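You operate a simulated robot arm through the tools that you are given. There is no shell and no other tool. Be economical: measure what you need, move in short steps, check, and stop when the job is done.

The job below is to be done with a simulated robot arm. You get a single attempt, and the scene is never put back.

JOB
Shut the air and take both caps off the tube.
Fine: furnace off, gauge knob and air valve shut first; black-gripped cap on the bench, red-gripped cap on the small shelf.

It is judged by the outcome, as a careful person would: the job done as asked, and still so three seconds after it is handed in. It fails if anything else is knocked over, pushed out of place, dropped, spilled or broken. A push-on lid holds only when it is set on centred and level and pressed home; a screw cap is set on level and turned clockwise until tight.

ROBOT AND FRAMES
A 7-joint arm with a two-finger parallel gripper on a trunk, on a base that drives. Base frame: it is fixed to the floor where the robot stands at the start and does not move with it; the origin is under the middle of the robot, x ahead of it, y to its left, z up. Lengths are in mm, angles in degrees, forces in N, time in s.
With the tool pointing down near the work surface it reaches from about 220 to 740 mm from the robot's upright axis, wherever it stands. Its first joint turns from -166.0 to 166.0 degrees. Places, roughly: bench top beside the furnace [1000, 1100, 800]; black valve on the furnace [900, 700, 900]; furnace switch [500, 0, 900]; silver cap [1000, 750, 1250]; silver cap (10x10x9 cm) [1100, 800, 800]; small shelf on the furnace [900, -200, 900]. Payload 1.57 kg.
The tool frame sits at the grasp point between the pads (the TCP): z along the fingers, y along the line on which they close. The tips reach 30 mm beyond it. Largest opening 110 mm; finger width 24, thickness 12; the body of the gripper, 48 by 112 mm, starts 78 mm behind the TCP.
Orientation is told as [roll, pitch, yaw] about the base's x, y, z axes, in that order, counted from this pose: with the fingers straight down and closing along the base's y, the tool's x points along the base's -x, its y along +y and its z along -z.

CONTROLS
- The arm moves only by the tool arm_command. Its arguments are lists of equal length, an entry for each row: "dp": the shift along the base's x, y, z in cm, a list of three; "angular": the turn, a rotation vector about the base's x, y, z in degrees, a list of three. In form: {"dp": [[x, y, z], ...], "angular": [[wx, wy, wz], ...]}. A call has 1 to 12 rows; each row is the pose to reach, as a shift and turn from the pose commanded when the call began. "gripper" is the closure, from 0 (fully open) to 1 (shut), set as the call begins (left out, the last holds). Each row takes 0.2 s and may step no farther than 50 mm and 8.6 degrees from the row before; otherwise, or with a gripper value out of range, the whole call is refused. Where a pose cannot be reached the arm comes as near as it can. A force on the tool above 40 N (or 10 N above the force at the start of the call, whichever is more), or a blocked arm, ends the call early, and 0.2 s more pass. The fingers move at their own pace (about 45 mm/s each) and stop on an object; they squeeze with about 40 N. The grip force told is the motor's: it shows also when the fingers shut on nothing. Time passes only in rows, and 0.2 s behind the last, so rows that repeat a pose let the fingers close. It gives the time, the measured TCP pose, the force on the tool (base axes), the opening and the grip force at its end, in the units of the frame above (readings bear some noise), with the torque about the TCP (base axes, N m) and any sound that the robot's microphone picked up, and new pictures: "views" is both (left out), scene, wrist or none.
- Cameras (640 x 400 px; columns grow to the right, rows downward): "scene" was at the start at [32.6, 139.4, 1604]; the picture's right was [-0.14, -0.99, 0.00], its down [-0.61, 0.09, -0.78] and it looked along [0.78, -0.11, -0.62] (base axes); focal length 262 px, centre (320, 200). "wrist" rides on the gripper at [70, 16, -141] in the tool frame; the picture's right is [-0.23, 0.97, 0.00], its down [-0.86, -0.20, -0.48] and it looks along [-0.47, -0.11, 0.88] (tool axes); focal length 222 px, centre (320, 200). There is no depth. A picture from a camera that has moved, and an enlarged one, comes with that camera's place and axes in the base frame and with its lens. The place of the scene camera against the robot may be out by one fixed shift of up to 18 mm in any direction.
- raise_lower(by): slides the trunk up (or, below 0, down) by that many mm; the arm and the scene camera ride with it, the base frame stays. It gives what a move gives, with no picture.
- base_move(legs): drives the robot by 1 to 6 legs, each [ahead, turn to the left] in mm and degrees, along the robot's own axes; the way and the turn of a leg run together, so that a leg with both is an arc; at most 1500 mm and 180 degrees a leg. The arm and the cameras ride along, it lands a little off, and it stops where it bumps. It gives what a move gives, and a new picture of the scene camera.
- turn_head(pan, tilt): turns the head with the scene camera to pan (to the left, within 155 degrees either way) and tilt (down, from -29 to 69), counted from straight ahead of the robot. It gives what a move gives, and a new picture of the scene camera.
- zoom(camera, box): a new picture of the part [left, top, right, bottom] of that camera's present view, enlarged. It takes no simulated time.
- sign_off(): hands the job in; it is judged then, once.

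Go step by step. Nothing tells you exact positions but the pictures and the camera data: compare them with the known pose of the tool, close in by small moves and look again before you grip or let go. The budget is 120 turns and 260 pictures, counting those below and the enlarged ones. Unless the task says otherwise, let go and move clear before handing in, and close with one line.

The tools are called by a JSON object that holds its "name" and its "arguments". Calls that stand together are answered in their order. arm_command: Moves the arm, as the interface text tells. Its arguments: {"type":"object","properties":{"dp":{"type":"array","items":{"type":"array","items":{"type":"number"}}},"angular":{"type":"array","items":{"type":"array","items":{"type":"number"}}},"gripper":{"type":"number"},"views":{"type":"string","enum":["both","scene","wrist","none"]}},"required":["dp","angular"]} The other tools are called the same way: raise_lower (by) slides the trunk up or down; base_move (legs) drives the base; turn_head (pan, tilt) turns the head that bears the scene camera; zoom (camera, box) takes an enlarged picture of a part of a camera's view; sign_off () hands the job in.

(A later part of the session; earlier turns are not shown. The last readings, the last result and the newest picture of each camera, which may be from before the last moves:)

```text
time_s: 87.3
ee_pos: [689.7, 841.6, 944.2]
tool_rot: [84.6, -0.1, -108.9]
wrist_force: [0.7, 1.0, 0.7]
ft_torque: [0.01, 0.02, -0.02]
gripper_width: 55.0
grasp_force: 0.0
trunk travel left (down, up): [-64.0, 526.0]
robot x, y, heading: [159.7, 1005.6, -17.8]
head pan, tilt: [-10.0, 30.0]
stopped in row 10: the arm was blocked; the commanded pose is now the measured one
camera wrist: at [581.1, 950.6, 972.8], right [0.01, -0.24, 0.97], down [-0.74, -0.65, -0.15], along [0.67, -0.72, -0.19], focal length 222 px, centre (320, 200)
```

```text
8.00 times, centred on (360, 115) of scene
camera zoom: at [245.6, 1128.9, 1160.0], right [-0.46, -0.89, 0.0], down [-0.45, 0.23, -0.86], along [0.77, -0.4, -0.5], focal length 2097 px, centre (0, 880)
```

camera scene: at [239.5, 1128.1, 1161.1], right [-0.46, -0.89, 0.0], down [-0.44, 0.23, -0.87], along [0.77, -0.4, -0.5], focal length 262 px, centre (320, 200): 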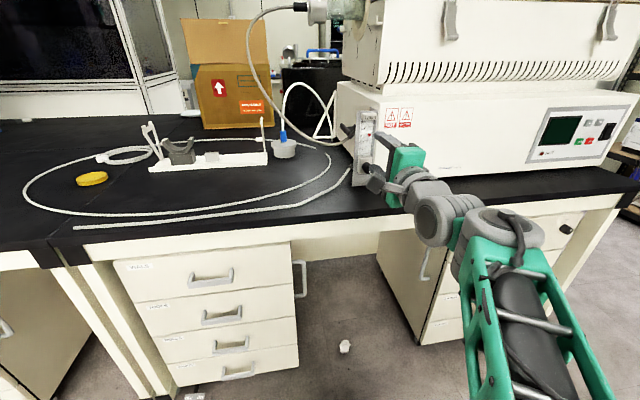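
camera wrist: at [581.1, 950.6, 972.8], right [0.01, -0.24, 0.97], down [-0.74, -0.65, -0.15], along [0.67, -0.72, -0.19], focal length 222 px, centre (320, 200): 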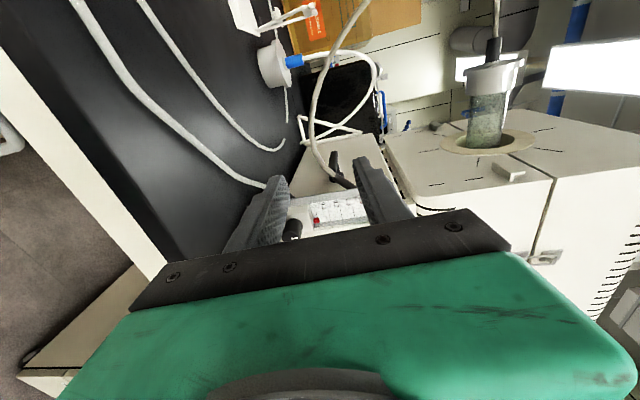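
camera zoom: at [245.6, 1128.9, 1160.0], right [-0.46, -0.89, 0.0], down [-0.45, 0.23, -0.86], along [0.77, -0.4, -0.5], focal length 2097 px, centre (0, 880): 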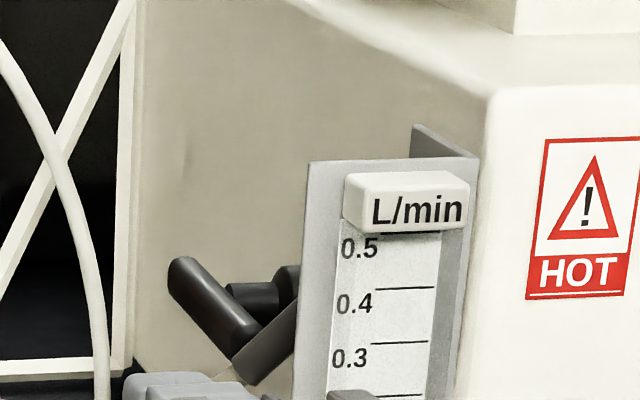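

The bar is horizontal (front-to-back), about z≈926, d≈690, s≈922, and it must end up vertical. I'll come from above with the tool pointing down, so first raise the trunk in steps and then move the base closer.

{"name": "raise_lower", "arguments": {"by": 100}}

{"name": "raise_lower", "arguments": {"by": 100}}

{"name": "raise_lower", "arguments": {"by": 100}}

{"name": "base_move", "arguments": {"legs": [[110, 0]]}}

```text
time_s: 88.7
ee_pos: [683.5, 842.2, 1049.6]
tool_rot: [85.1, 0.0, -108.6]
wrist_force: [0.5, 0.1, 0.1]
ft_torque: [0.01, -0.01, -0.01]
gripper_width: 55.0
grasp_force: 0.1
trunk travel left (down, up): [-164.0, 426.0]
robot x, y, heading: [162.7, 1010.4, -17.8]
head pan, tilt: [-10.0, 30.0]
```

```text
time_s: 90.0
ee_pos: [684.5, 842.1, 1149.8]
tool_rot: [85.1, 0.1, -108.5]
wrist_force: [-0.1, -0.2, 0.0]
ft_torque: [-0.05, -0.02, -0.02]
gripper_width: 54.8
grasp_force: 0.1
trunk travel left (down, up): [-264.0, 326.0]
robot x, y, heading: [164.1, 1008.6, -17.4]
head pan, tilt: [-10.0, 30.0]
```

```text
time_s: 91.3
ee_pos: [683.0, 842.9, 1252.5]
tool_rot: [85.5, 0.1, -108.6]
wrist_force: [0.5, 0.0, -0.1]
ft_torque: [0.03, -0.03, -0.03]
gripper_width: 54.9
grasp_force: 0.0
trunk travel left (down, up): [-364.0, 226.0]
robot x, y, heading: [162.3, 1009.5, -17.6]
head pan, tilt: [-10.0, 30.0]
```

```text
time_s: 92.5
ee_pos: [788.7, 808.3, 1251.4]
tool_rot: [85.3, 0.1, -108.7]
wrist_force: [-0.2, -0.3, 0.3]
ft_torque: [0.0, -0.01, -0.01]
gripper_width: 55.2
grasp_force: 0.1
trunk travel left (down, up): [-364.0, 226.0]
robot x, y, heading: [269.2, 974.3, -17.6]
head pan, tilt: [-10.0, 30.0]
camera scene: at [344.7, 1094.7, 1461.1], right [-0.46, -0.89, 0.0], down [-0.44, 0.23, -0.87], along [0.77, -0.4, -0.5], focal length 262 px, centre (320, 200)
```

scene: 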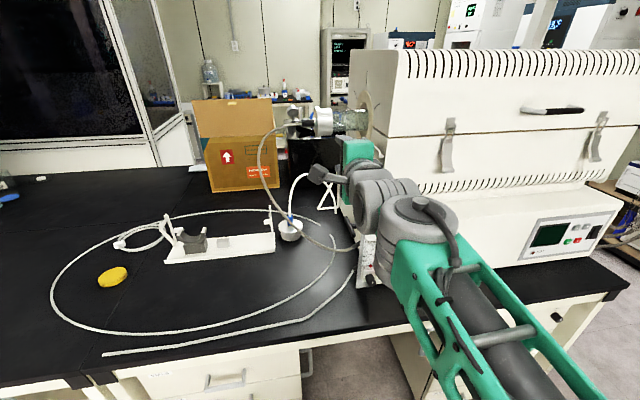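

The base is now about 35 mm short of my line, fine. Taking a wrist look from here at both the valve and the cap.

{"name": "arm_command", "arguments": {"dp": [[0, 0, 0]], "angular": [[0, 0, 0]], "views": "wrist"}}

{"name": "zoom", "arguments": {"camera": "wrist", "box": [130, 60, 290, 200]}}

{"name": "zoom", "arguments": {"camera": "scene", "box": [240, 90, 400, 190]}}

```text
time_s: 92.9
ee_pos: [787.6, 808.7, 1251.0]
tool_rot: [85.3, 0.0, -108.7]
wrist_force: [-0.6, 1.1, -0.4]
ft_torque: [-0.01, 0.04, 0.04]
gripper_width: 54.9
grasp_force: 0.0
trunk travel left (down, up): [-364.0, 226.0]
robot x, y, heading: [268.2, 972.1, -17.5]
head pan, tilt: [-10.0, 30.0]
camera wrist: at [679.3, 917.7, 1278.7], right [0.0, -0.24, 0.97], down [-0.74, -0.65, -0.16], along [0.67, -0.72, -0.18], focal length 222 px, centre (320, 200)
```

wrist: 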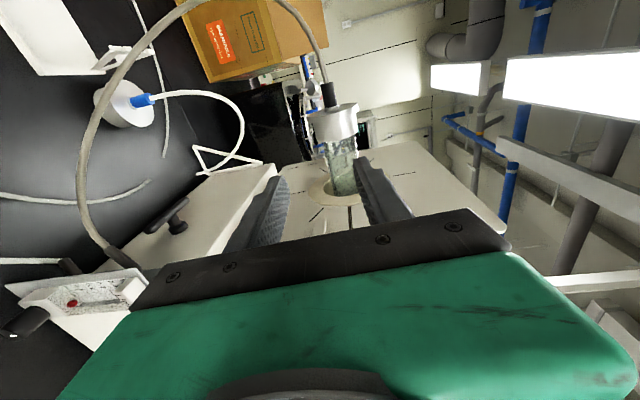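

```text
2.86 times, centred on (210, 130) of wrist
camera zoom: at [679.3, 917.7, 1278.7], right [0.0, -0.24, 0.97], down [-0.74, -0.65, -0.16], along [0.67, -0.72, -0.18], focal length 635 px, centre (634, 400)
```

zoom: 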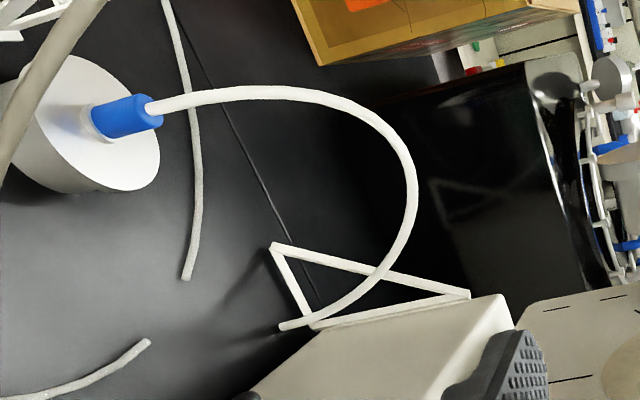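

```text
4.00 times, centred on (320, 140) of scene
camera zoom: at [344.7, 1094.7, 1461.1], right [-0.46, -0.89, 0.0], down [-0.44, 0.23, -0.87], along [0.77, -0.4, -0.5], focal length 1048 px, centre (320, 440)
```

zoom: 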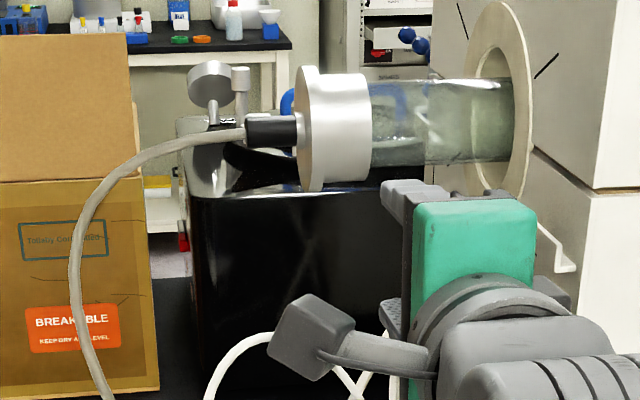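

Bar centre: d≈691, z≈924, s≈919, half-length ~48. I'll pitch the tool to point down (camera on the left side), staying in the free space left of the furnace.

{"name": "arm_command", "arguments": {"dp": [[0, 0, 0], [0, 0, 0], [0, 0, 0], [0, 0, 0], [0, 0, 0], [0, 0, 0], [0, 0, 0], [0, 0, 0], [0, 0, 0], [0, 0, 0], [0, 0, 0]], "angular": [[2.3, 7.4, 0], [4.7, 14.8, 0], [7, 22.2, 0], [9.3, 29.6, 0], [11.6, 37, 0], [14, 44.4, 0], [16.3, 51.8, 0], [18.6, 59.2, 0], [21, 66.6, 0], [23.2, 74, 0], [25.6, 81.4, 0]], "gripper": 1}}

```text
time_s: 95.3
ee_pos: [753.5, 818.8, 1194.8]
tool_rot: [0.1, -1.2, -107.6]
wrist_force: [0.0, -0.6, -0.5]
ft_torque: [-0.02, -0.05, 0.02]
gripper_width: 0.1
grasp_force: 20.9
out of reach, approached as far as the arm can: row 7, 8, 10, 11
trunk travel left (down, up): [-364.0, 226.0]
robot x, y, heading: [267.3, 973.5, -17.5]
head pan, tilt: [-10.0, 30.0]
camera scene: at [343.0, 1095.3, 1461.2], right [-0.46, -0.89, 0.0], down [-0.44, 0.23, -0.87], along [0.77, -0.4, -0.5], focal length 262 px, centre (320, 200)
camera wrist: at [791.2, 883.0, 1334.7], right [0.86, -0.51, 0.01], down [-0.45, -0.74, 0.5], along [-0.25, -0.43, -0.87], focal length 222 px, centre (320, 200)
```

scene: 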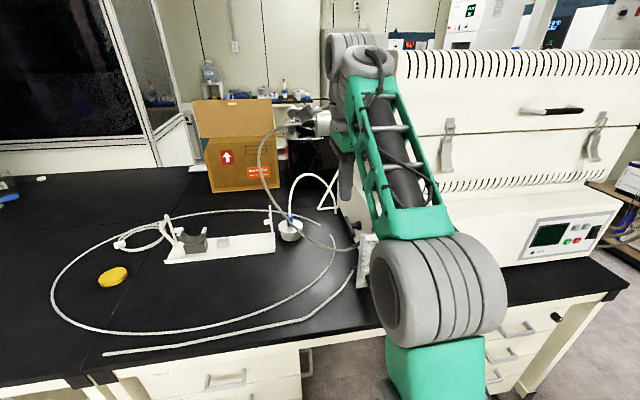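
wrist: 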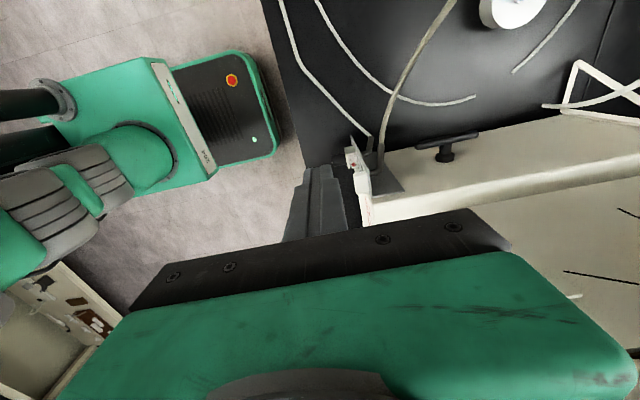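

Tool is pointing down with the valve in view. I'll move over the bar's front end, tilting the tool 15° so the upper hand leans away from the furnace.

{"name": "arm_command", "arguments": {"dp": [[3.6, -2.2, -1], [7.2, -4.4, -2], [10.8, -6.6, -4], [13.8, -9, -6], [15.1, -11.4, -8], [15.1, -11.6, -10]], "angular": [[-2.4, 0.8, 0], [-4.8, 1.5, 0], [-7.2, 2.3, 0], [-9.6, 3, 0], [-12, 3.8, 0], [-14.3, 4.5, 0]]}}

{"name": "zoom", "arguments": {"camera": "wrist", "box": [200, 60, 440, 260]}}

```text
time_s: 96.7
ee_pos: [855.5, 721.2, 1064.4]
tool_rot: [0.1, -15.8, -107.6]
wrist_force: [0.1, 0.6, 0.7]
ft_torque: [-0.02, -0.06, 0.04]
gripper_width: 0.1
grasp_force: 21.3
out of reach, approached as far as the arm can: row 1, 2, 3, 4, 5, 6
trunk travel left (down, up): [-364.0, 226.0]
robot x, y, heading: [265.0, 973.3, -17.7]
head pan, tilt: [-10.0, 30.0]
camera scene: at [344.2, 1094.6, 1461.2], right [-0.46, -0.89, 0.0], down [-0.44, 0.23, -0.87], along [0.77, -0.4, -0.5], focal length 262 px, centre (320, 200)
camera wrist: at [903.5, 815.9, 1181.2], right [0.86, -0.5, 0.06], down [-0.4, -0.6, 0.69], along [-0.31, -0.62, -0.72], focal length 222 px, centre (320, 200)
```

scene: 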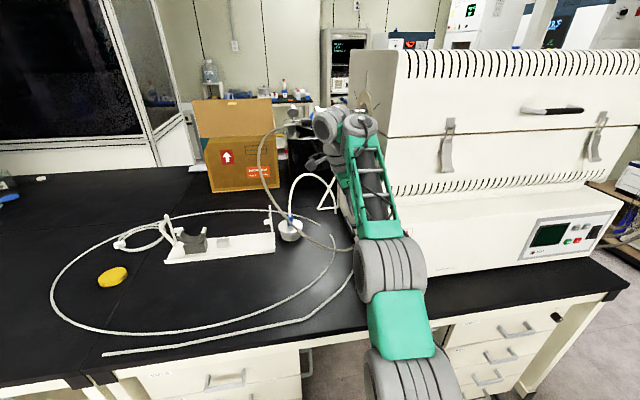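
wrist: 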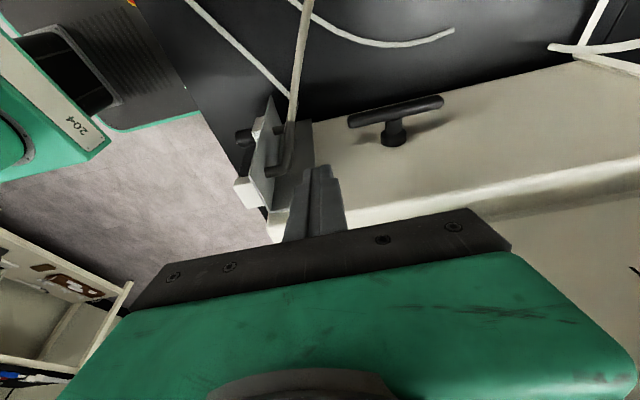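

```text
2.00 times, centred on (320, 160) of wrist
camera zoom: at [903.5, 815.9, 1181.2], right [0.86, -0.5, 0.06], down [-0.4, -0.6, 0.69], along [-0.31, -0.62, -0.72], focal length 444 px, centre (320, 280)
```

zoom: 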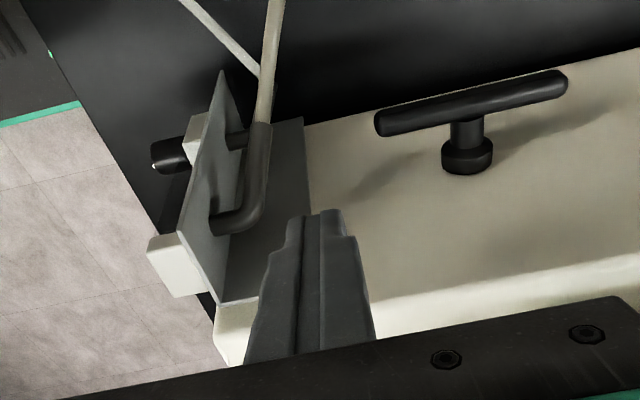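

Great view of the T-shaped handle. The arm is at its reach, so I'll drive the base 58 mm closer, which carries the fingertip over the bar's front end.

{"name": "base_move", "arguments": {"legs": [[58, 0]]}}

{"name": "arm_command", "arguments": {"dp": [[0, 0, -1.5], [0, 0, -3], [-0.2, -0.6, -4], [-0.4, -1.1, -5]], "angular": [[0, 0, 0], [0, 0, 0], [0, 0, 0], [0, 0, 0]], "views": "wrist"}}

{"name": "zoom", "arguments": {"camera": "wrist", "box": [200, 60, 440, 260]}}

```text
time_s: 97.7
ee_pos: [911.1, 703.2, 1063.7]
tool_rot: [0.0, -15.8, -107.7]
wrist_force: [0.5, 0.1, -1.3]
ft_torque: [0.04, -0.01, -0.03]
gripper_width: 0.0
grasp_force: 21.0
trunk travel left (down, up): [-364.0, 226.0]
robot x, y, heading: [328.2, 959.2, -17.6]
head pan, tilt: [-10.0, 30.0]
camera scene: at [400.8, 1076.9, 1461.1], right [-0.46, -0.89, 0.0], down [-0.44, 0.23, -0.87], along [0.77, -0.4, -0.5], focal length 262 px, centre (320, 200)
```

scene: 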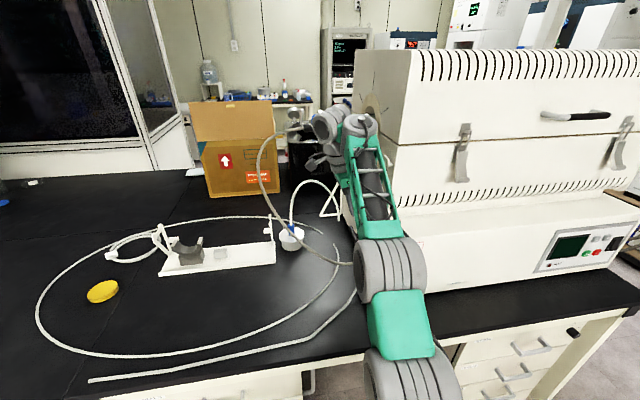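

```text
time_s: 98.7
ee_pos: [906.6, 692.8, 1013.9]
tool_rot: [0.0, -15.8, -107.7]
wrist_force: [0.2, -0.1, 0.6]
ft_torque: [-0.01, 0.01, -0.02]
gripper_width: 0.0
grasp_force: 21.2
trunk travel left (down, up): [-364.0, 226.0]
robot x, y, heading: [325.6, 957.8, -17.4]
head pan, tilt: [-10.0, 30.0]
camera wrist: at [955.9, 787.2, 1130.6], right [0.86, -0.5, 0.06], down [-0.4, -0.6, 0.69], along [-0.31, -0.62, -0.72], focal length 222 px, centre (320, 200)
```

wrist: 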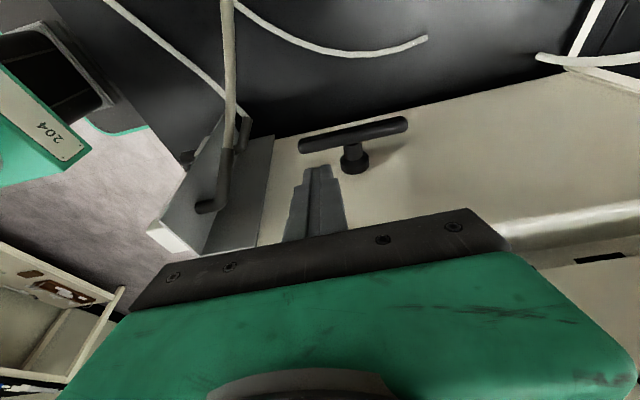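

```text
2.00 times, centred on (320, 160) of wrist
camera zoom: at [955.9, 787.2, 1130.6], right [0.86, -0.5, 0.06], down [-0.4, -0.6, 0.69], along [-0.31, -0.62, -0.72], focal length 444 px, centre (320, 280)
```

zoom: 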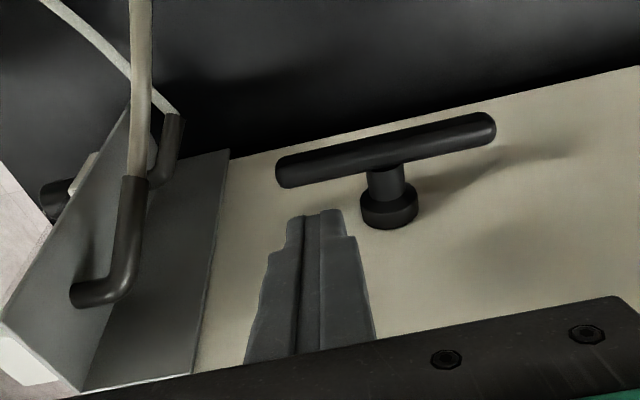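

Measured bar: centre d≈697, s≈921, z≈922, ends at d≈642/752. Fingertip is above its front half; I'll press down gradually.

{"name": "arm_command", "arguments": {"dp": [[0, 0, -2], [-0.1, -0.2, -4], [-0.1, -0.3, -5], [-0.1, -0.3, -6], [-0.1, -0.3, -7], [-0.1, -0.3, -8]], "angular": [[0, 0, 0], [0, 0, 0], [0, 0, 0], [0, 0, 0], [0, 0, 0], [0, 0, 0]], "views": "wrist"}}

{"name": "zoom", "arguments": {"camera": "wrist", "box": [200, 60, 440, 260]}}

```text
time_s: 99.7
ee_pos: [907.3, 690.0, 964.8]
tool_rot: [1.4, -16.0, -107.9]
wrist_force: [-7.1, 5.6, 16.0]
ft_torque: [0.18, 0.3, -0.04]
gripper_width: 0.1
grasp_force: 20.7
trunk travel left (down, up): [-364.0, 226.0]
robot x, y, heading: [320.8, 958.0, -17.4]
head pan, tilt: [-10.0, 30.0]
stopped in row 5: the force on the tool passed its limit at 47 N (the readings are from after the stop); the commanded pose is now the measured one
camera wrist: at [952.6, 785.9, 1081.4], right [0.86, -0.5, 0.09], down [-0.41, -0.59, 0.69], along [-0.3, -0.63, -0.72], focal length 222 px, centre (320, 200)
```

wrist: 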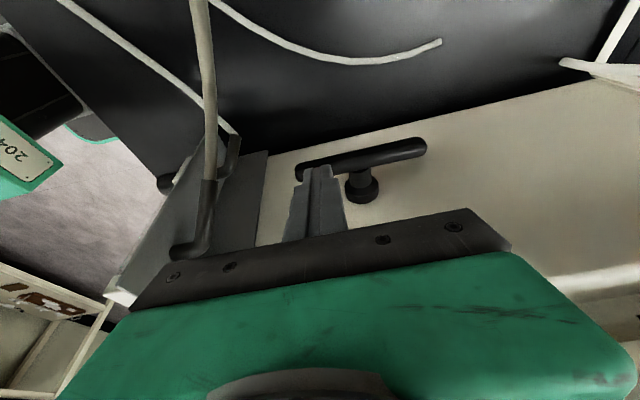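

```text
2.00 times, centred on (320, 160) of wrist
camera zoom: at [952.6, 785.9, 1081.4], right [0.86, -0.5, 0.09], down [-0.41, -0.59, 0.69], along [-0.3, -0.63, -0.72], focal length 444 px, centre (320, 280)
```

zoom: 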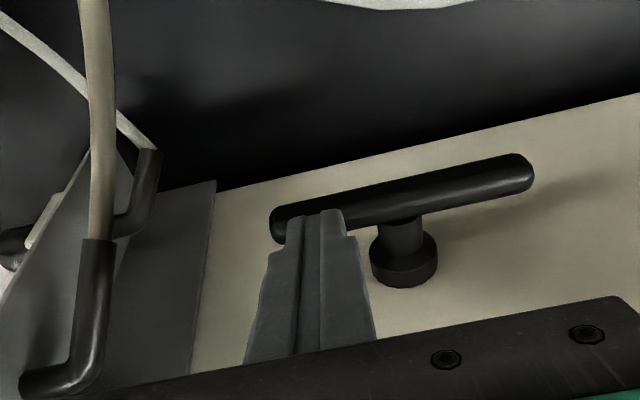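

Downward on the front end hits a stop (47 N), so this valve closes the other way: back end down. I'll lift, drive 45 mm closer and go over the bar's rear half.

{"name": "arm_command", "arguments": {"dp": [[0, 0, 2], [0, 0, 5], [0.1, 0.3, 7]], "angular": [[-0.7, 0, 0], [-1.4, 0, 0], [-1.4, 0, 0]], "views": "none"}}

{"name": "base_move", "arguments": {"legs": [[45, 0]]}}

{"name": "arm_command", "arguments": {"dp": [[1.9, -0.6, 0], [3.8, -1.2, 0]], "angular": [[0, 0, 0], [0, 0, 0]], "views": "wrist"}}

```text
time_s: 100.5
ee_pos: [909.5, 691.1, 1030.6]
tool_rot: [1.5, -17.3, -108.0]
wrist_force: [0.3, 0.3, 0.1]
ft_torque: [0.01, 0.04, 0.0]
gripper_width: 0.0
grasp_force: 21.3
trunk travel left (down, up): [-364.0, 226.0]
robot x, y, heading: [323.1, 954.9, -17.4]
head pan, tilt: [-10.0, 30.0]
```

```text
time_s: 101.4
ee_pos: [953.2, 678.3, 1031.6]
tool_rot: [1.5, -17.4, -108.0]
wrist_force: [0.7, -0.7, 0.2]
ft_torque: [-0.02, 0.02, -0.01]
gripper_width: 0.0
grasp_force: 21.5
trunk travel left (down, up): [-364.0, 226.0]
robot x, y, heading: [366.9, 941.0, -17.6]
head pan, tilt: [-10.0, 30.0]
camera scene: at [443.6, 1063.4, 1461.1], right [-0.46, -0.89, 0.0], down [-0.44, 0.23, -0.87], along [0.77, -0.4, -0.5], focal length 262 px, centre (320, 200)
```

scene: 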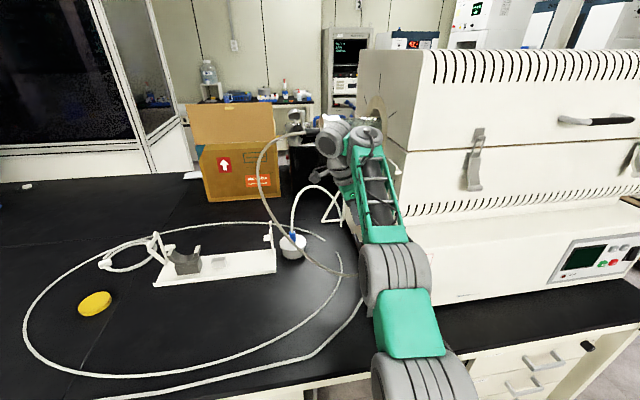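

```text
time_s: 102.0
ee_pos: [973.2, 673.2, 1032.1]
tool_rot: [2.2, -17.4, -108.2]
wrist_force: [0.7, 0.1, -0.4]
ft_torque: [-0.01, 0.01, 0.03]
gripper_width: 0.0
grasp_force: 21.3
out of reach, approached as far as the arm can: row 2
trunk travel left (down, up): [-364.0, 226.0]
robot x, y, heading: [364.0, 941.7, -17.7]
head pan, tilt: [-10.0, 30.0]
camera wrist: at [1018.8, 771.3, 1145.7], right [0.86, -0.5, 0.1], down [-0.42, -0.57, 0.7], along [-0.29, -0.65, -0.7], focal length 222 px, centre (320, 200)
```

wrist: 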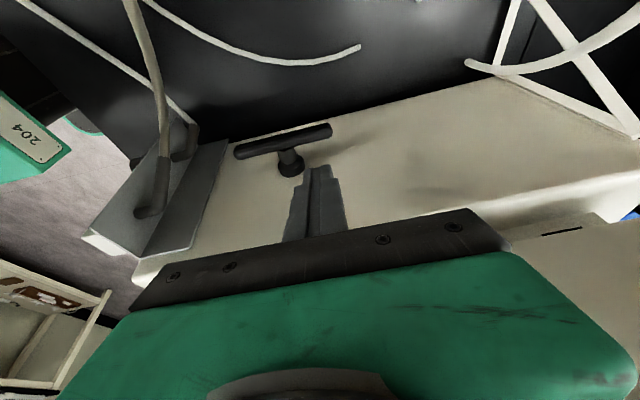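

The tip is ~30 mm behind the pivot. I'll nudge the base 12 mm more and then press down on the rear half.

{"name": "base_move", "arguments": {"legs": [[12, 0]]}}

{"name": "arm_command", "arguments": {"dp": [[0, -0.3, -3], [-0.1, -0.5, -5.5], [-0.1, -0.5, -6.5], [-0.1, -0.5, -7.5], [-0.1, -0.5, -8.5]], "angular": [[0, 0, 0], [0, 0, 0], [0, 0, 0], [0, 0, 0], [0, 0, 0]], "views": "wrist"}}

{"name": "zoom", "arguments": {"camera": "wrist", "box": [200, 60, 440, 260]}}

```text
time_s: 102.8
ee_pos: [977.6, 670.4, 1037.5]
tool_rot: [2.7, -17.3, -108.4]
wrist_force: [0.3, -0.5, 0.3]
ft_torque: [-0.01, -0.02, 0.0]
gripper_width: 0.2
grasp_force: 21.1
trunk travel left (down, up): [-364.0, 226.0]
robot x, y, heading: [377.3, 941.7, -17.5]
head pan, tilt: [-10.0, 30.0]
camera scene: at [438.4, 1065.0, 1462.3], right [-0.46, -0.89, 0.0], down [-0.43, 0.23, -0.87], along [0.77, -0.4, -0.49], focal length 262 px, centre (320, 200)
```

scene: 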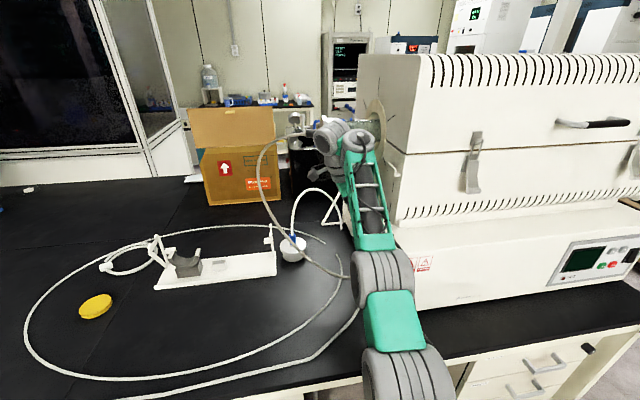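

```text
time_s: 104.0
ee_pos: [988.6, 663.6, 941.3]
tool_rot: [1.9, -17.4, -108.1]
wrist_force: [-0.2, -0.3, 0.6]
ft_torque: [0.0, 0.02, -0.01]
gripper_width: 0.0
grasp_force: 21.5
trunk travel left (down, up): [-364.0, 226.0]
robot x, y, heading: [378.1, 938.7, -17.4]
head pan, tilt: [-10.0, 30.0]
camera wrist: at [1033.6, 760.9, 1055.8], right [0.86, -0.5, 0.1], down [-0.41, -0.57, 0.71], along [-0.3, -0.65, -0.7], focal length 222 px, centre (320, 200)
```

wrist: 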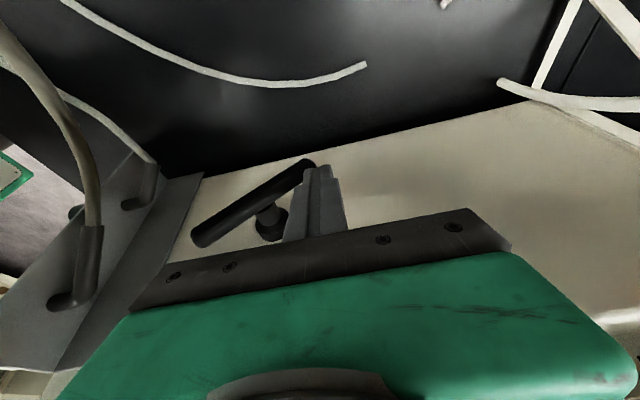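

```text
2.00 times, centred on (320, 160) of wrist
camera zoom: at [1033.6, 760.9, 1055.8], right [0.86, -0.5, 0.1], down [-0.41, -0.57, 0.71], along [-0.3, -0.65, -0.7], focal length 444 px, centre (320, 280)
```

zoom: 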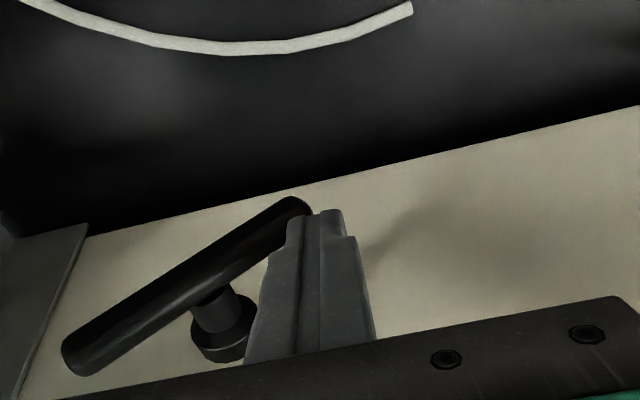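

The handle turns this way easily (about 30° now). I'll continue down, then pull the rear end toward me until the bar is upright.

{"name": "arm_command", "arguments": {"dp": [[-0.5, 0.15, -1], [-1, 0.3, -2], [-1.2, 0.4, -3], [-1.6, 0.5, -3], [-2, 0.6, -3], [-2.4, 0.75, -3], [-2.7, 0.85, -3]], "angular": [[0, 0, 0], [0, 0, 0], [0, 0, 0], [0, 0, 0], [0, 0, 0], [0, 0, 0], [0, 0, 0]], "views": "wrist"}}

{"name": "zoom", "arguments": {"camera": "wrist", "box": [200, 60, 440, 260]}}

```text
time_s: 105.6
ee_pos: [962.3, 670.4, 911.0]
tool_rot: [1.9, -17.3, -108.0]
wrist_force: [23.2, -10.4, -4.6]
ft_torque: [0.17, 0.34, 0.08]
gripper_width: 0.2
grasp_force: 21.3
trunk travel left (down, up): [-364.0, 226.0]
robot x, y, heading: [381.0, 938.7, -17.3]
head pan, tilt: [-10.0, 30.0]
camera wrist: at [1008.9, 769.0, 1025.1], right [0.86, -0.5, 0.1], down [-0.41, -0.58, 0.71], along [-0.3, -0.65, -0.7], focal length 222 px, centre (320, 200)
```

wrist: 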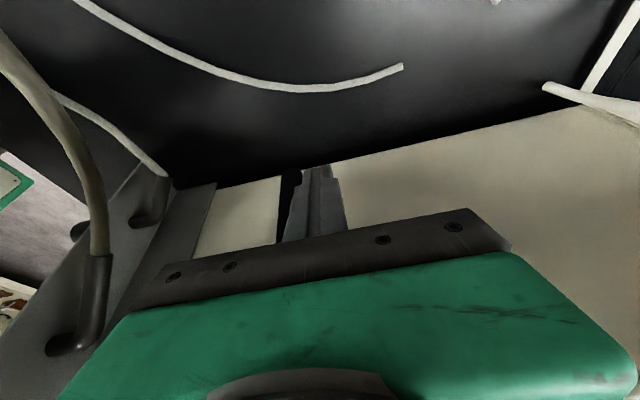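

```text
2.00 times, centred on (320, 160) of wrist
camera zoom: at [1008.9, 769.0, 1025.1], right [0.86, -0.5, 0.1], down [-0.41, -0.58, 0.71], along [-0.3, -0.65, -0.7], focal length 444 px, centre (320, 280)
```

zoom: 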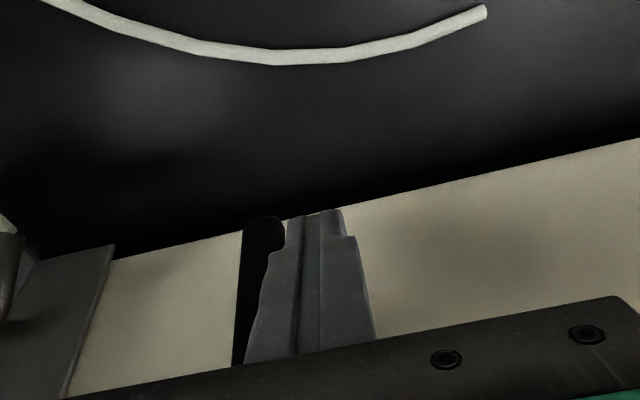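

The bar is upright against the finger (25 N resistance). Back away rearwards, rise, and check.

{"name": "arm_command", "arguments": {"dp": [[0.9, -0.3, 0], [1.6, -0.3, 1], [2, 0.5, 5], [2, 1.5, 9], [1, 3, 12]], "angular": [[0, 0, 0], [0, 0, 0], [0, 0, 0], [0, 0, 0], [0, 0, 0]], "views": "wrist"}}

{"name": "zoom", "arguments": {"camera": "wrist", "box": [180, 60, 420, 220]}}

```text
time_s: 106.8
ee_pos: [969.1, 702.3, 1032.9]
tool_rot: [2.0, -17.3, -108.1]
wrist_force: [1.0, 0.1, 0.1]
ft_torque: [0.01, 0.01, -0.01]
gripper_width: 0.0
grasp_force: 21.1
trunk travel left (down, up): [-364.0, 226.0]
robot x, y, heading: [374.7, 937.9, -17.4]
head pan, tilt: [-10.0, 30.0]
camera wrist: at [1015.9, 800.6, 1146.8], right [0.86, -0.5, 0.1], down [-0.41, -0.57, 0.71], along [-0.3, -0.65, -0.7], focal length 222 px, centre (320, 200)
```

wrist: 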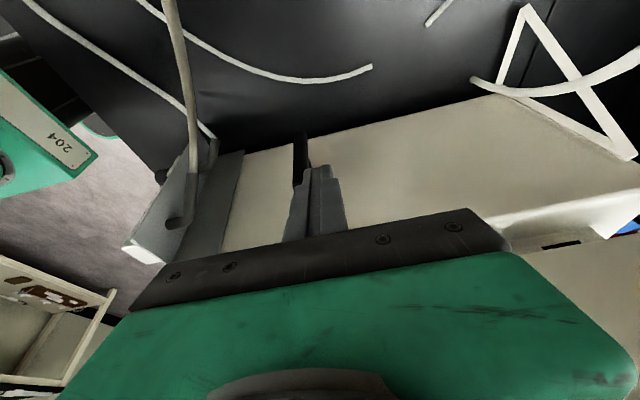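

```text
2.50 times, centred on (300, 140) of wrist
camera zoom: at [1015.9, 800.6, 1146.8], right [0.86, -0.5, 0.1], down [-0.41, -0.57, 0.71], along [-0.3, -0.65, -0.7], focal length 555 px, centre (370, 350)
```

zoom: 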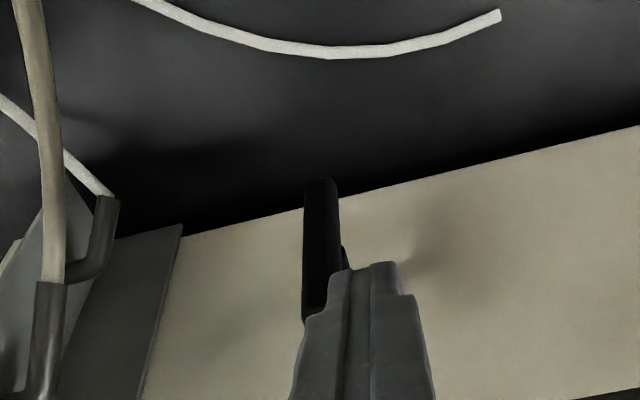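

The valve handle is now vertical: air is shut. Now the black-gripped cap: I'll back the hand off toward the robot, then pitch it horizontal again.

{"name": "arm_command", "arguments": {"dp": [[-4, 1.5, 0], [-8, 3, 0], [-12, 4.5, 2], [-16, 6, 4], [-18, 7.5, 7]], "angular": [[3, -1, 0], [6, -2, 0], [9, -3, 0], [12, -4, 0], [15, -5, 0]], "gripper": 0.5, "views": "none"}}

{"name": "arm_command", "arguments": {"dp": [[-0.5, 0.2, 2], [-1, 0.4, 4], [-1.5, 0.6, 6], [-2, 0.8, 8], [-2.5, 1, 10], [-3, 1.2, 12], [-3, 1.2, 13], [-3, 1.2, 13], [-3, 1.2, 13], [-3, 1.2, 13], [-3, 1.2, 13]], "angular": [[-2.4, -7.6, 0], [-4.8, -15.2, 0], [-7.2, -22.9, 0], [-9.6, -30.5, 0], [-12, -38.2, 0], [-14.4, -45.8, 0], [-16.8, -53.4, 0], [-19.2, -61, 0], [-21.6, -68.7, 0], [-24, -76.3, 0], [-26.4, -83.9, 0]]}}

```text
time_s: 108.0
ee_pos: [791.2, 776.1, 1101.4]
tool_rot: [2.0, -1.7, -108.1]
wrist_force: [0.4, -0.7, 0.3]
ft_torque: [0.01, -0.01, -0.05]
gripper_width: 54.9
grasp_force: 0.1
trunk travel left (down, up): [-364.0, 226.0]
robot x, y, heading: [377.6, 939.7, -17.5]
head pan, tilt: [-10.0, 30.0]
```

```text
time_s: 109.6
ee_pos: [799.6, 762.9, 1146.0]
tool_rot: [44.2, 4.2, -108.8]
wrist_force: [0.3, -0.1, 0.9]
ft_torque: [0.02, 0.09, 0.0]
gripper_width: 55.0
grasp_force: 0.1
trunk travel left (down, up): [-364.0, 226.0]
robot x, y, heading: [375.3, 941.3, -17.4]
head pan, tilt: [-10.0, 30.0]
stopped in row 7: the arm was blocked; the commanded pose is now the measured one
camera scene: at [454.6, 1060.1, 1458.4], right [-0.46, -0.89, 0.0], down [-0.44, 0.23, -0.87], along [0.77, -0.4, -0.5], focal length 262 px, centre (320, 200)
camera wrist: at [737.4, 846.9, 1263.4], right [0.57, -0.49, 0.66], down [-0.73, -0.67, 0.14], along [0.37, -0.56, -0.74], focal length 222 px, centre (320, 200)
```

scene: 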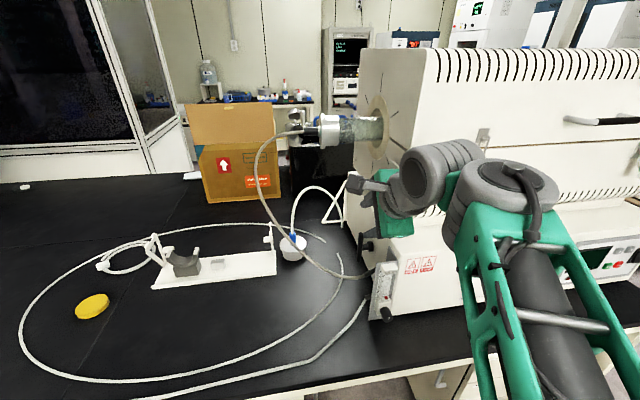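
wrist: 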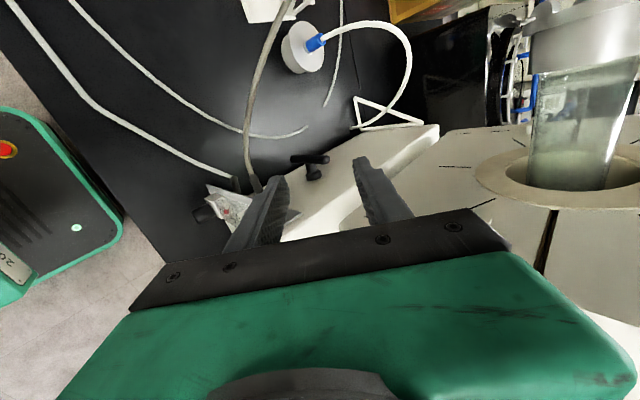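

I need more height before pitching further. Raise first, then pitch.

{"name": "arm_command", "arguments": {"dp": [[-0.7, 1, 3.5], [-1.4, 2, 7], [-2, 3, 10.5], [-2, 4, 14], [-2, 4, 17]], "angular": [[0, 0, 0], [0, 0, 0], [-1.5, -4, 0], [-3, -8, 0], [-4.5, -12, 0]], "views": "none"}}

{"name": "arm_command", "arguments": {"dp": [[0, 0, 0], [0, 0, 0], [0, 0, 0], [0, 0, 0]], "angular": [[-2.4, -7.6, 0], [-4.8, -15.2, 0], [-7.2, -22.9, 0], [-9.6, -30.5, 0]]}}

```text
time_s: 110.8
ee_pos: [777.3, 805.1, 1323.7]
tool_rot: [57.5, 3.3, -107.7]
wrist_force: [0.7, -0.6, -0.3]
ft_torque: [0.0, 0.03, 0.01]
gripper_width: 54.8
grasp_force: 0.0
trunk travel left (down, up): [-364.0, 226.0]
robot x, y, heading: [377.1, 941.0, -17.8]
head pan, tilt: [-10.0, 30.0]
```

```text
time_s: 111.5
ee_pos: [827.2, 756.7, 1236.6]
tool_rot: [62.2, 9.4, -108.1]
wrist_force: [-1.3, 0.5, 1.0]
ft_torque: [0.04, 0.05, -0.03]
gripper_width: 55.0
grasp_force: 0.0
trunk travel left (down, up): [-364.0, 226.0]
robot x, y, heading: [376.2, 938.0, -17.7]
head pan, tilt: [-10.0, 30.0]
stopped in row 3: the arm was blocked; the commanded pose is now the measured one
camera scene: at [454.7, 1060.1, 1464.2], right [-0.46, -0.89, 0.0], down [-0.44, 0.23, -0.87], along [0.77, -0.4, -0.5], focal length 262 px, centre (320, 200)
camera wrist: at [734.3, 843.9, 1326.8], right [0.32, -0.49, 0.81], down [-0.76, -0.65, -0.09], along [0.57, -0.58, -0.57], focal length 222 px, centre (320, 200)
```

scene: 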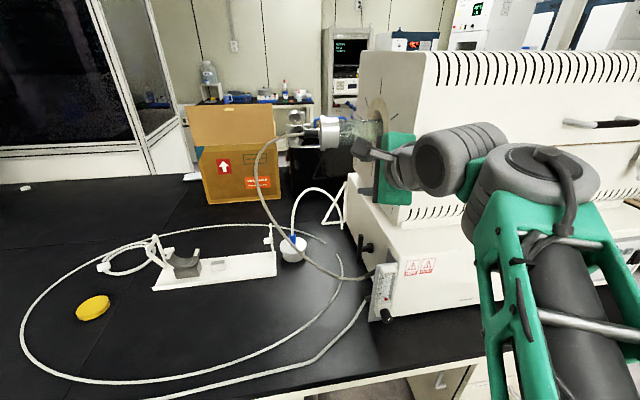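
wrist: 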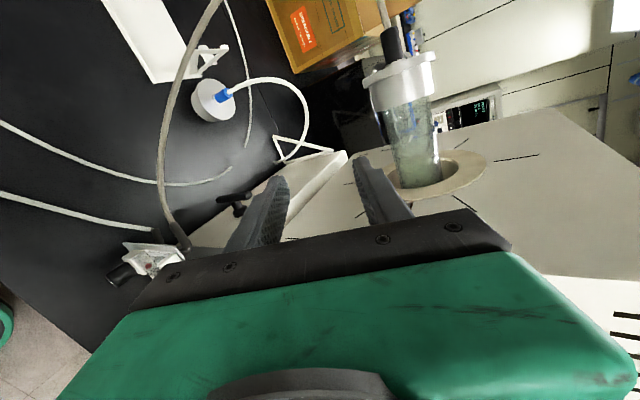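

The reach is too short here for the horizontal wrist. I'll shift left past the cap and up, then extend while pitching.

{"name": "arm_command", "arguments": {"dp": [[0, 3, 2.5], [1, 6.5, 5], [2, 10, 7.5], [3.5, 13.5, 9]], "angular": [[0, 0, 0], [0, 0, 0], [0, 0, 0], [0, 0, 0]], "views": "none"}}

{"name": "arm_command", "arguments": {"dp": [[2.5, -0.8, 0.5], [5, -1.6, 1], [6, -1.9, 1], [6, -1.9, 1], [6, -1.9, 1]], "angular": [[-1.5, -5.5, 0], [-3, -11, 0], [-4.5, -16.5, 0], [-6, -22, 0], [-7.5, -27.5, 0]]}}

```text
time_s: 112.5
ee_pos: [861.1, 891.9, 1332.6]
tool_rot: [63.3, 9.1, -107.8]
wrist_force: [-0.6, 0.0, -0.3]
ft_torque: [-0.01, -0.04, 0.04]
gripper_width: 55.1
grasp_force: 0.1
trunk travel left (down, up): [-364.0, 226.0]
robot x, y, heading: [377.2, 939.0, -17.5]
head pan, tilt: [-10.0, 30.0]
```

```text
time_s: 113.7
ee_pos: [923.0, 872.4, 1341.5]
tool_rot: [92.1, 9.2, -103.1]
wrist_force: [0.8, 0.0, 0.8]
ft_torque: [0.01, 0.03, -0.02]
gripper_width: 55.1
grasp_force: 0.0
trunk travel left (down, up): [-364.0, 226.0]
robot x, y, heading: [375.6, 938.3, -17.6]
head pan, tilt: [-10.0, 30.0]
camera scene: at [454.8, 1060.0, 1461.1], right [-0.46, -0.89, 0.0], down [-0.44, 0.23, -0.87], along [0.77, -0.4, -0.5], focal length 262 px, centre (320, 200)
camera wrist: at [800.1, 969.6, 1363.3], right [-0.12, -0.36, 0.92], down [-0.64, -0.68, -0.35], along [0.76, -0.64, -0.15], focal length 222 px, centre (320, 200)
```

scene: 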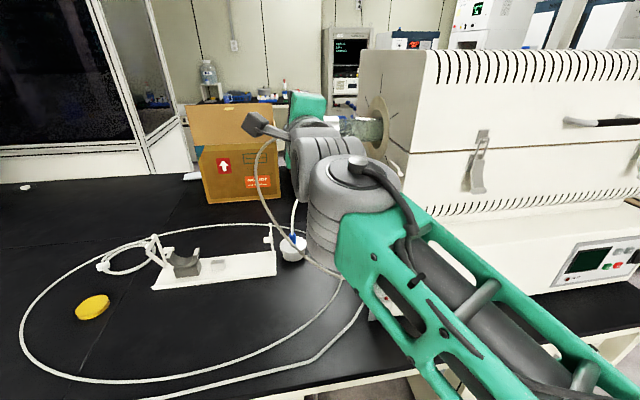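
wrist: 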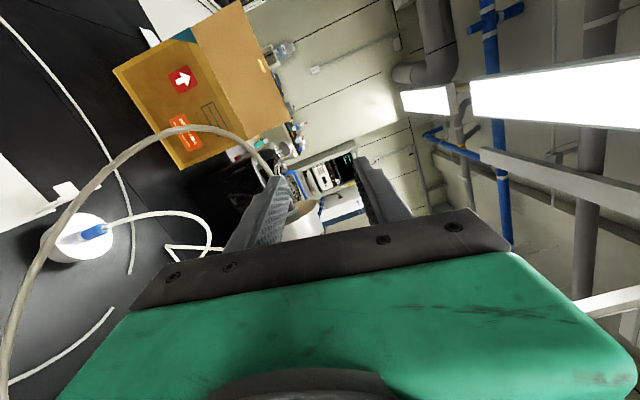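

Horizontal again, left of the cap. I'll correct the orientation and lower to the cap's level (z≈1275) for a measurement.

{"name": "arm_command", "arguments": {"dp": [[0, 0, -2], [0, 0, -4], [0, 0, -6]], "angular": [[-4, 2.3, -2.2], [-8, 4.6, -4.3], [-8, 4.6, -4.3]]}}

{"name": "zoom", "arguments": {"camera": "wrist", "box": [220, 110, 420, 250]}}

{"name": "zoom", "arguments": {"camera": "scene", "box": [240, 80, 400, 180]}}

```text
time_s: 114.5
ee_pos: [921.9, 873.4, 1281.6]
tool_rot: [89.6, 0.2, -107.7]
wrist_force: [-0.6, 0.0, -0.6]
ft_torque: [-0.01, -0.03, -0.01]
gripper_width: 55.0
grasp_force: 0.1
trunk travel left (down, up): [-364.0, 226.0]
robot x, y, heading: [375.2, 941.1, -17.5]
head pan, tilt: [-10.0, 30.0]
camera scene: at [454.8, 1060.0, 1461.1], right [-0.46, -0.89, 0.0], down [-0.44, 0.23, -0.87], along [0.77, -0.4, -0.5], focal length 262 px, centre (320, 200)
camera wrist: at [809.8, 981.8, 1298.4], right [-0.06, -0.22, 0.97], down [-0.72, -0.67, -0.2], along [0.69, -0.71, -0.12], focal length 222 px, centre (320, 200)
```

scene: 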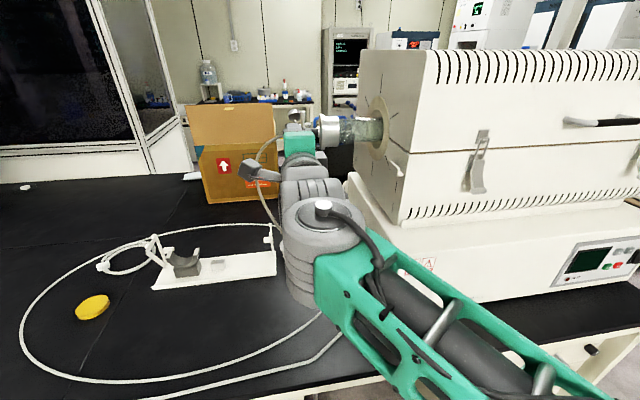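
wrist: 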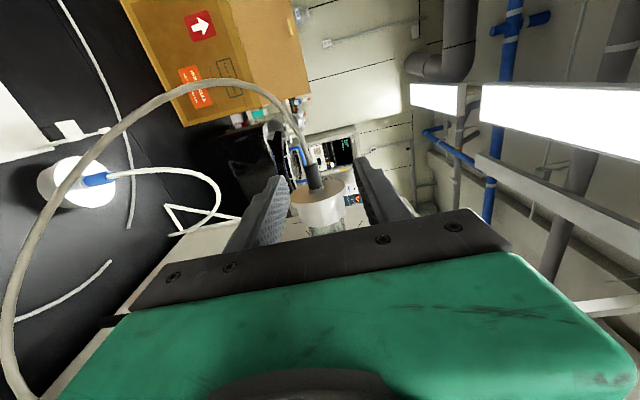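

```text
2.86 times, centred on (320, 180) of wrist
camera zoom: at [809.8, 981.8, 1298.4], right [-0.06, -0.22, 0.97], down [-0.72, -0.67, -0.2], along [0.69, -0.71, -0.12], focal length 635 px, centre (320, 257)
```

zoom: 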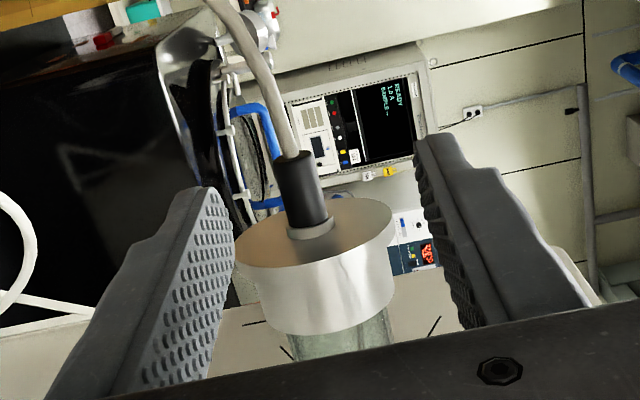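

```text
4.00 times, centred on (320, 130) of scene
camera zoom: at [454.8, 1060.0, 1461.1], right [-0.46, -0.89, 0.0], down [-0.44, 0.23, -0.87], along [0.77, -0.4, -0.5], focal length 1048 px, centre (320, 480)
```

zoom: 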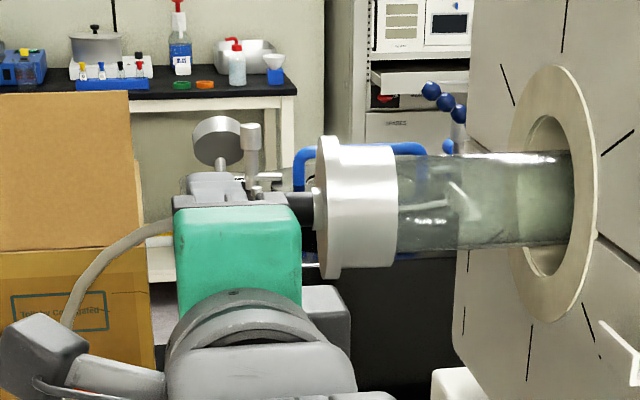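

Triangulated: black grip centre at d≈812, s≈1042, z≈1252, ~24 mm thick. I'll line up and approach halfway.

{"name": "arm_command", "arguments": {"dp": [[-0.7, -2.1, -1], [-1.4, -4.2, -2], [-2, -6.3, -3], [2, -7.6, -3], [6.6, -9, -3]], "angular": [[0, 0, 0], [0, 0, 0], [0, 0, 0], [0, 0, 0], [0, 0, 0]], "views": "wrist"}}

{"name": "zoom", "arguments": {"camera": "wrist", "box": [220, 110, 420, 250]}}

```text
time_s: 115.7
ee_pos: [988.8, 782.4, 1252.2]
tool_rot: [89.7, 0.3, -107.7]
wrist_force: [-0.3, 0.3, 0.8]
ft_torque: [-0.02, 0.01, -0.01]
gripper_width: 54.9
grasp_force: 0.1
trunk travel left (down, up): [-364.0, 226.0]
robot x, y, heading: [379.1, 940.0, -17.5]
head pan, tilt: [-10.0, 30.0]
camera wrist: at [875.6, 891.1, 1269.3], right [-0.07, -0.22, 0.97], down [-0.72, -0.67, -0.2], along [0.69, -0.71, -0.11], focal length 222 px, centre (320, 200)
```

wrist: 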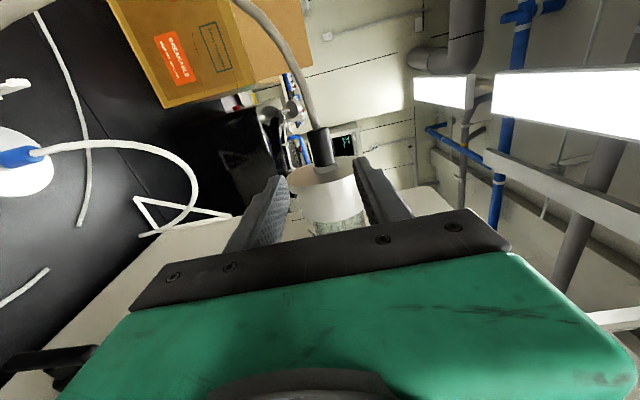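

```text
2.86 times, centred on (320, 180) of wrist
camera zoom: at [875.6, 891.1, 1269.3], right [-0.07, -0.22, 0.97], down [-0.72, -0.67, -0.2], along [0.69, -0.71, -0.11], focal length 635 px, centre (320, 257)
```

zoom: 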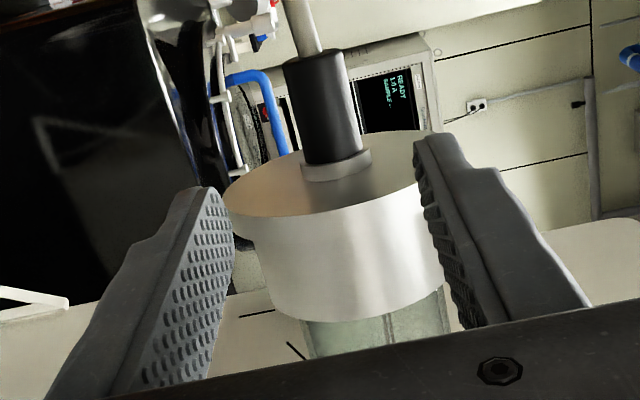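

Grip spans s≈1030–1067 at d≈805, z≈1256. Advance the remaining ~86 mm with fingers straddling it.

{"name": "arm_command", "arguments": {"dp": [[2.3, 0, 0.3], [4.3, -0.7, 0.3], [6.4, -1.4, 0.3], [8.4, -2, 0.3]], "angular": [[0, 0, 0], [0, 0, 0], [0, 0, 0], [0, 0, 0]], "views": "wrist"}}

{"name": "zoom", "arguments": {"camera": "wrist", "box": [220, 110, 420, 250]}}

{"name": "zoom", "arguments": {"camera": "scene", "box": [240, 80, 400, 180]}}

```text
time_s: 116.7
ee_pos: [1072.2, 763.2, 1254.6]
tool_rot: [89.6, 0.2, -107.7]
wrist_force: [-1.2, -0.6, -0.4]
ft_torque: [-0.02, 0.0, 0.01]
gripper_width: 55.0
grasp_force: 0.1
trunk travel left (down, up): [-364.0, 226.0]
robot x, y, heading: [375.7, 942.8, -17.5]
head pan, tilt: [-10.0, 30.0]
camera wrist: at [959.3, 871.0, 1271.4], right [-0.06, -0.22, 0.97], down [-0.72, -0.67, -0.2], along [0.69, -0.71, -0.12], focal length 222 px, centre (320, 200)
```

wrist: 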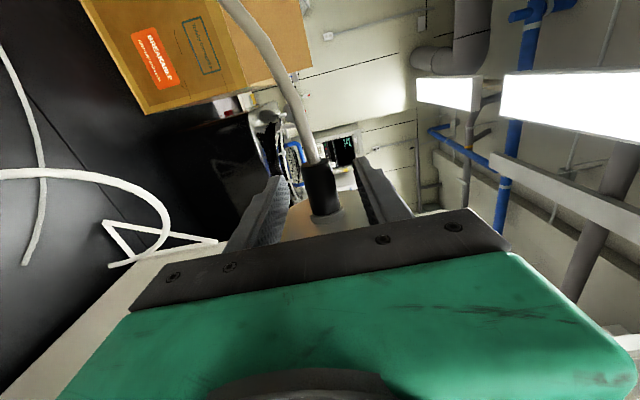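

```text
2.86 times, centred on (320, 180) of wrist
camera zoom: at [959.3, 871.0, 1271.4], right [-0.06, -0.22, 0.97], down [-0.72, -0.67, -0.2], along [0.69, -0.71, -0.12], focal length 635 px, centre (320, 257)
```

zoom: 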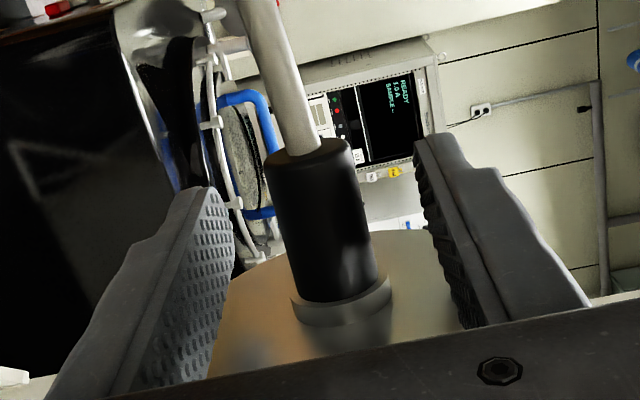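

```text
4.00 times, centred on (320, 130) of scene
camera zoom: at [454.8, 1060.0, 1461.1], right [-0.46, -0.89, 0.0], down [-0.44, 0.23, -0.87], along [0.77, -0.4, -0.5], focal length 1048 px, centre (320, 480)
```

zoom: 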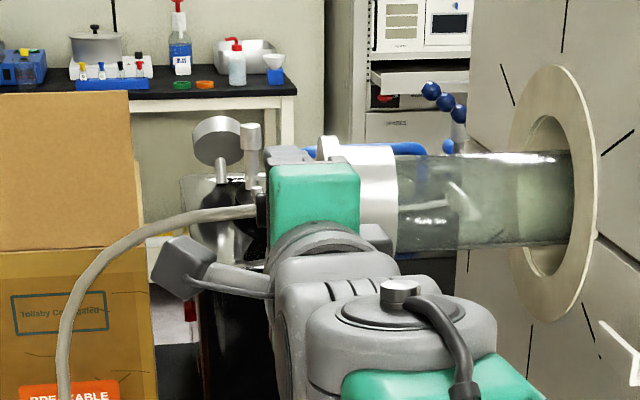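

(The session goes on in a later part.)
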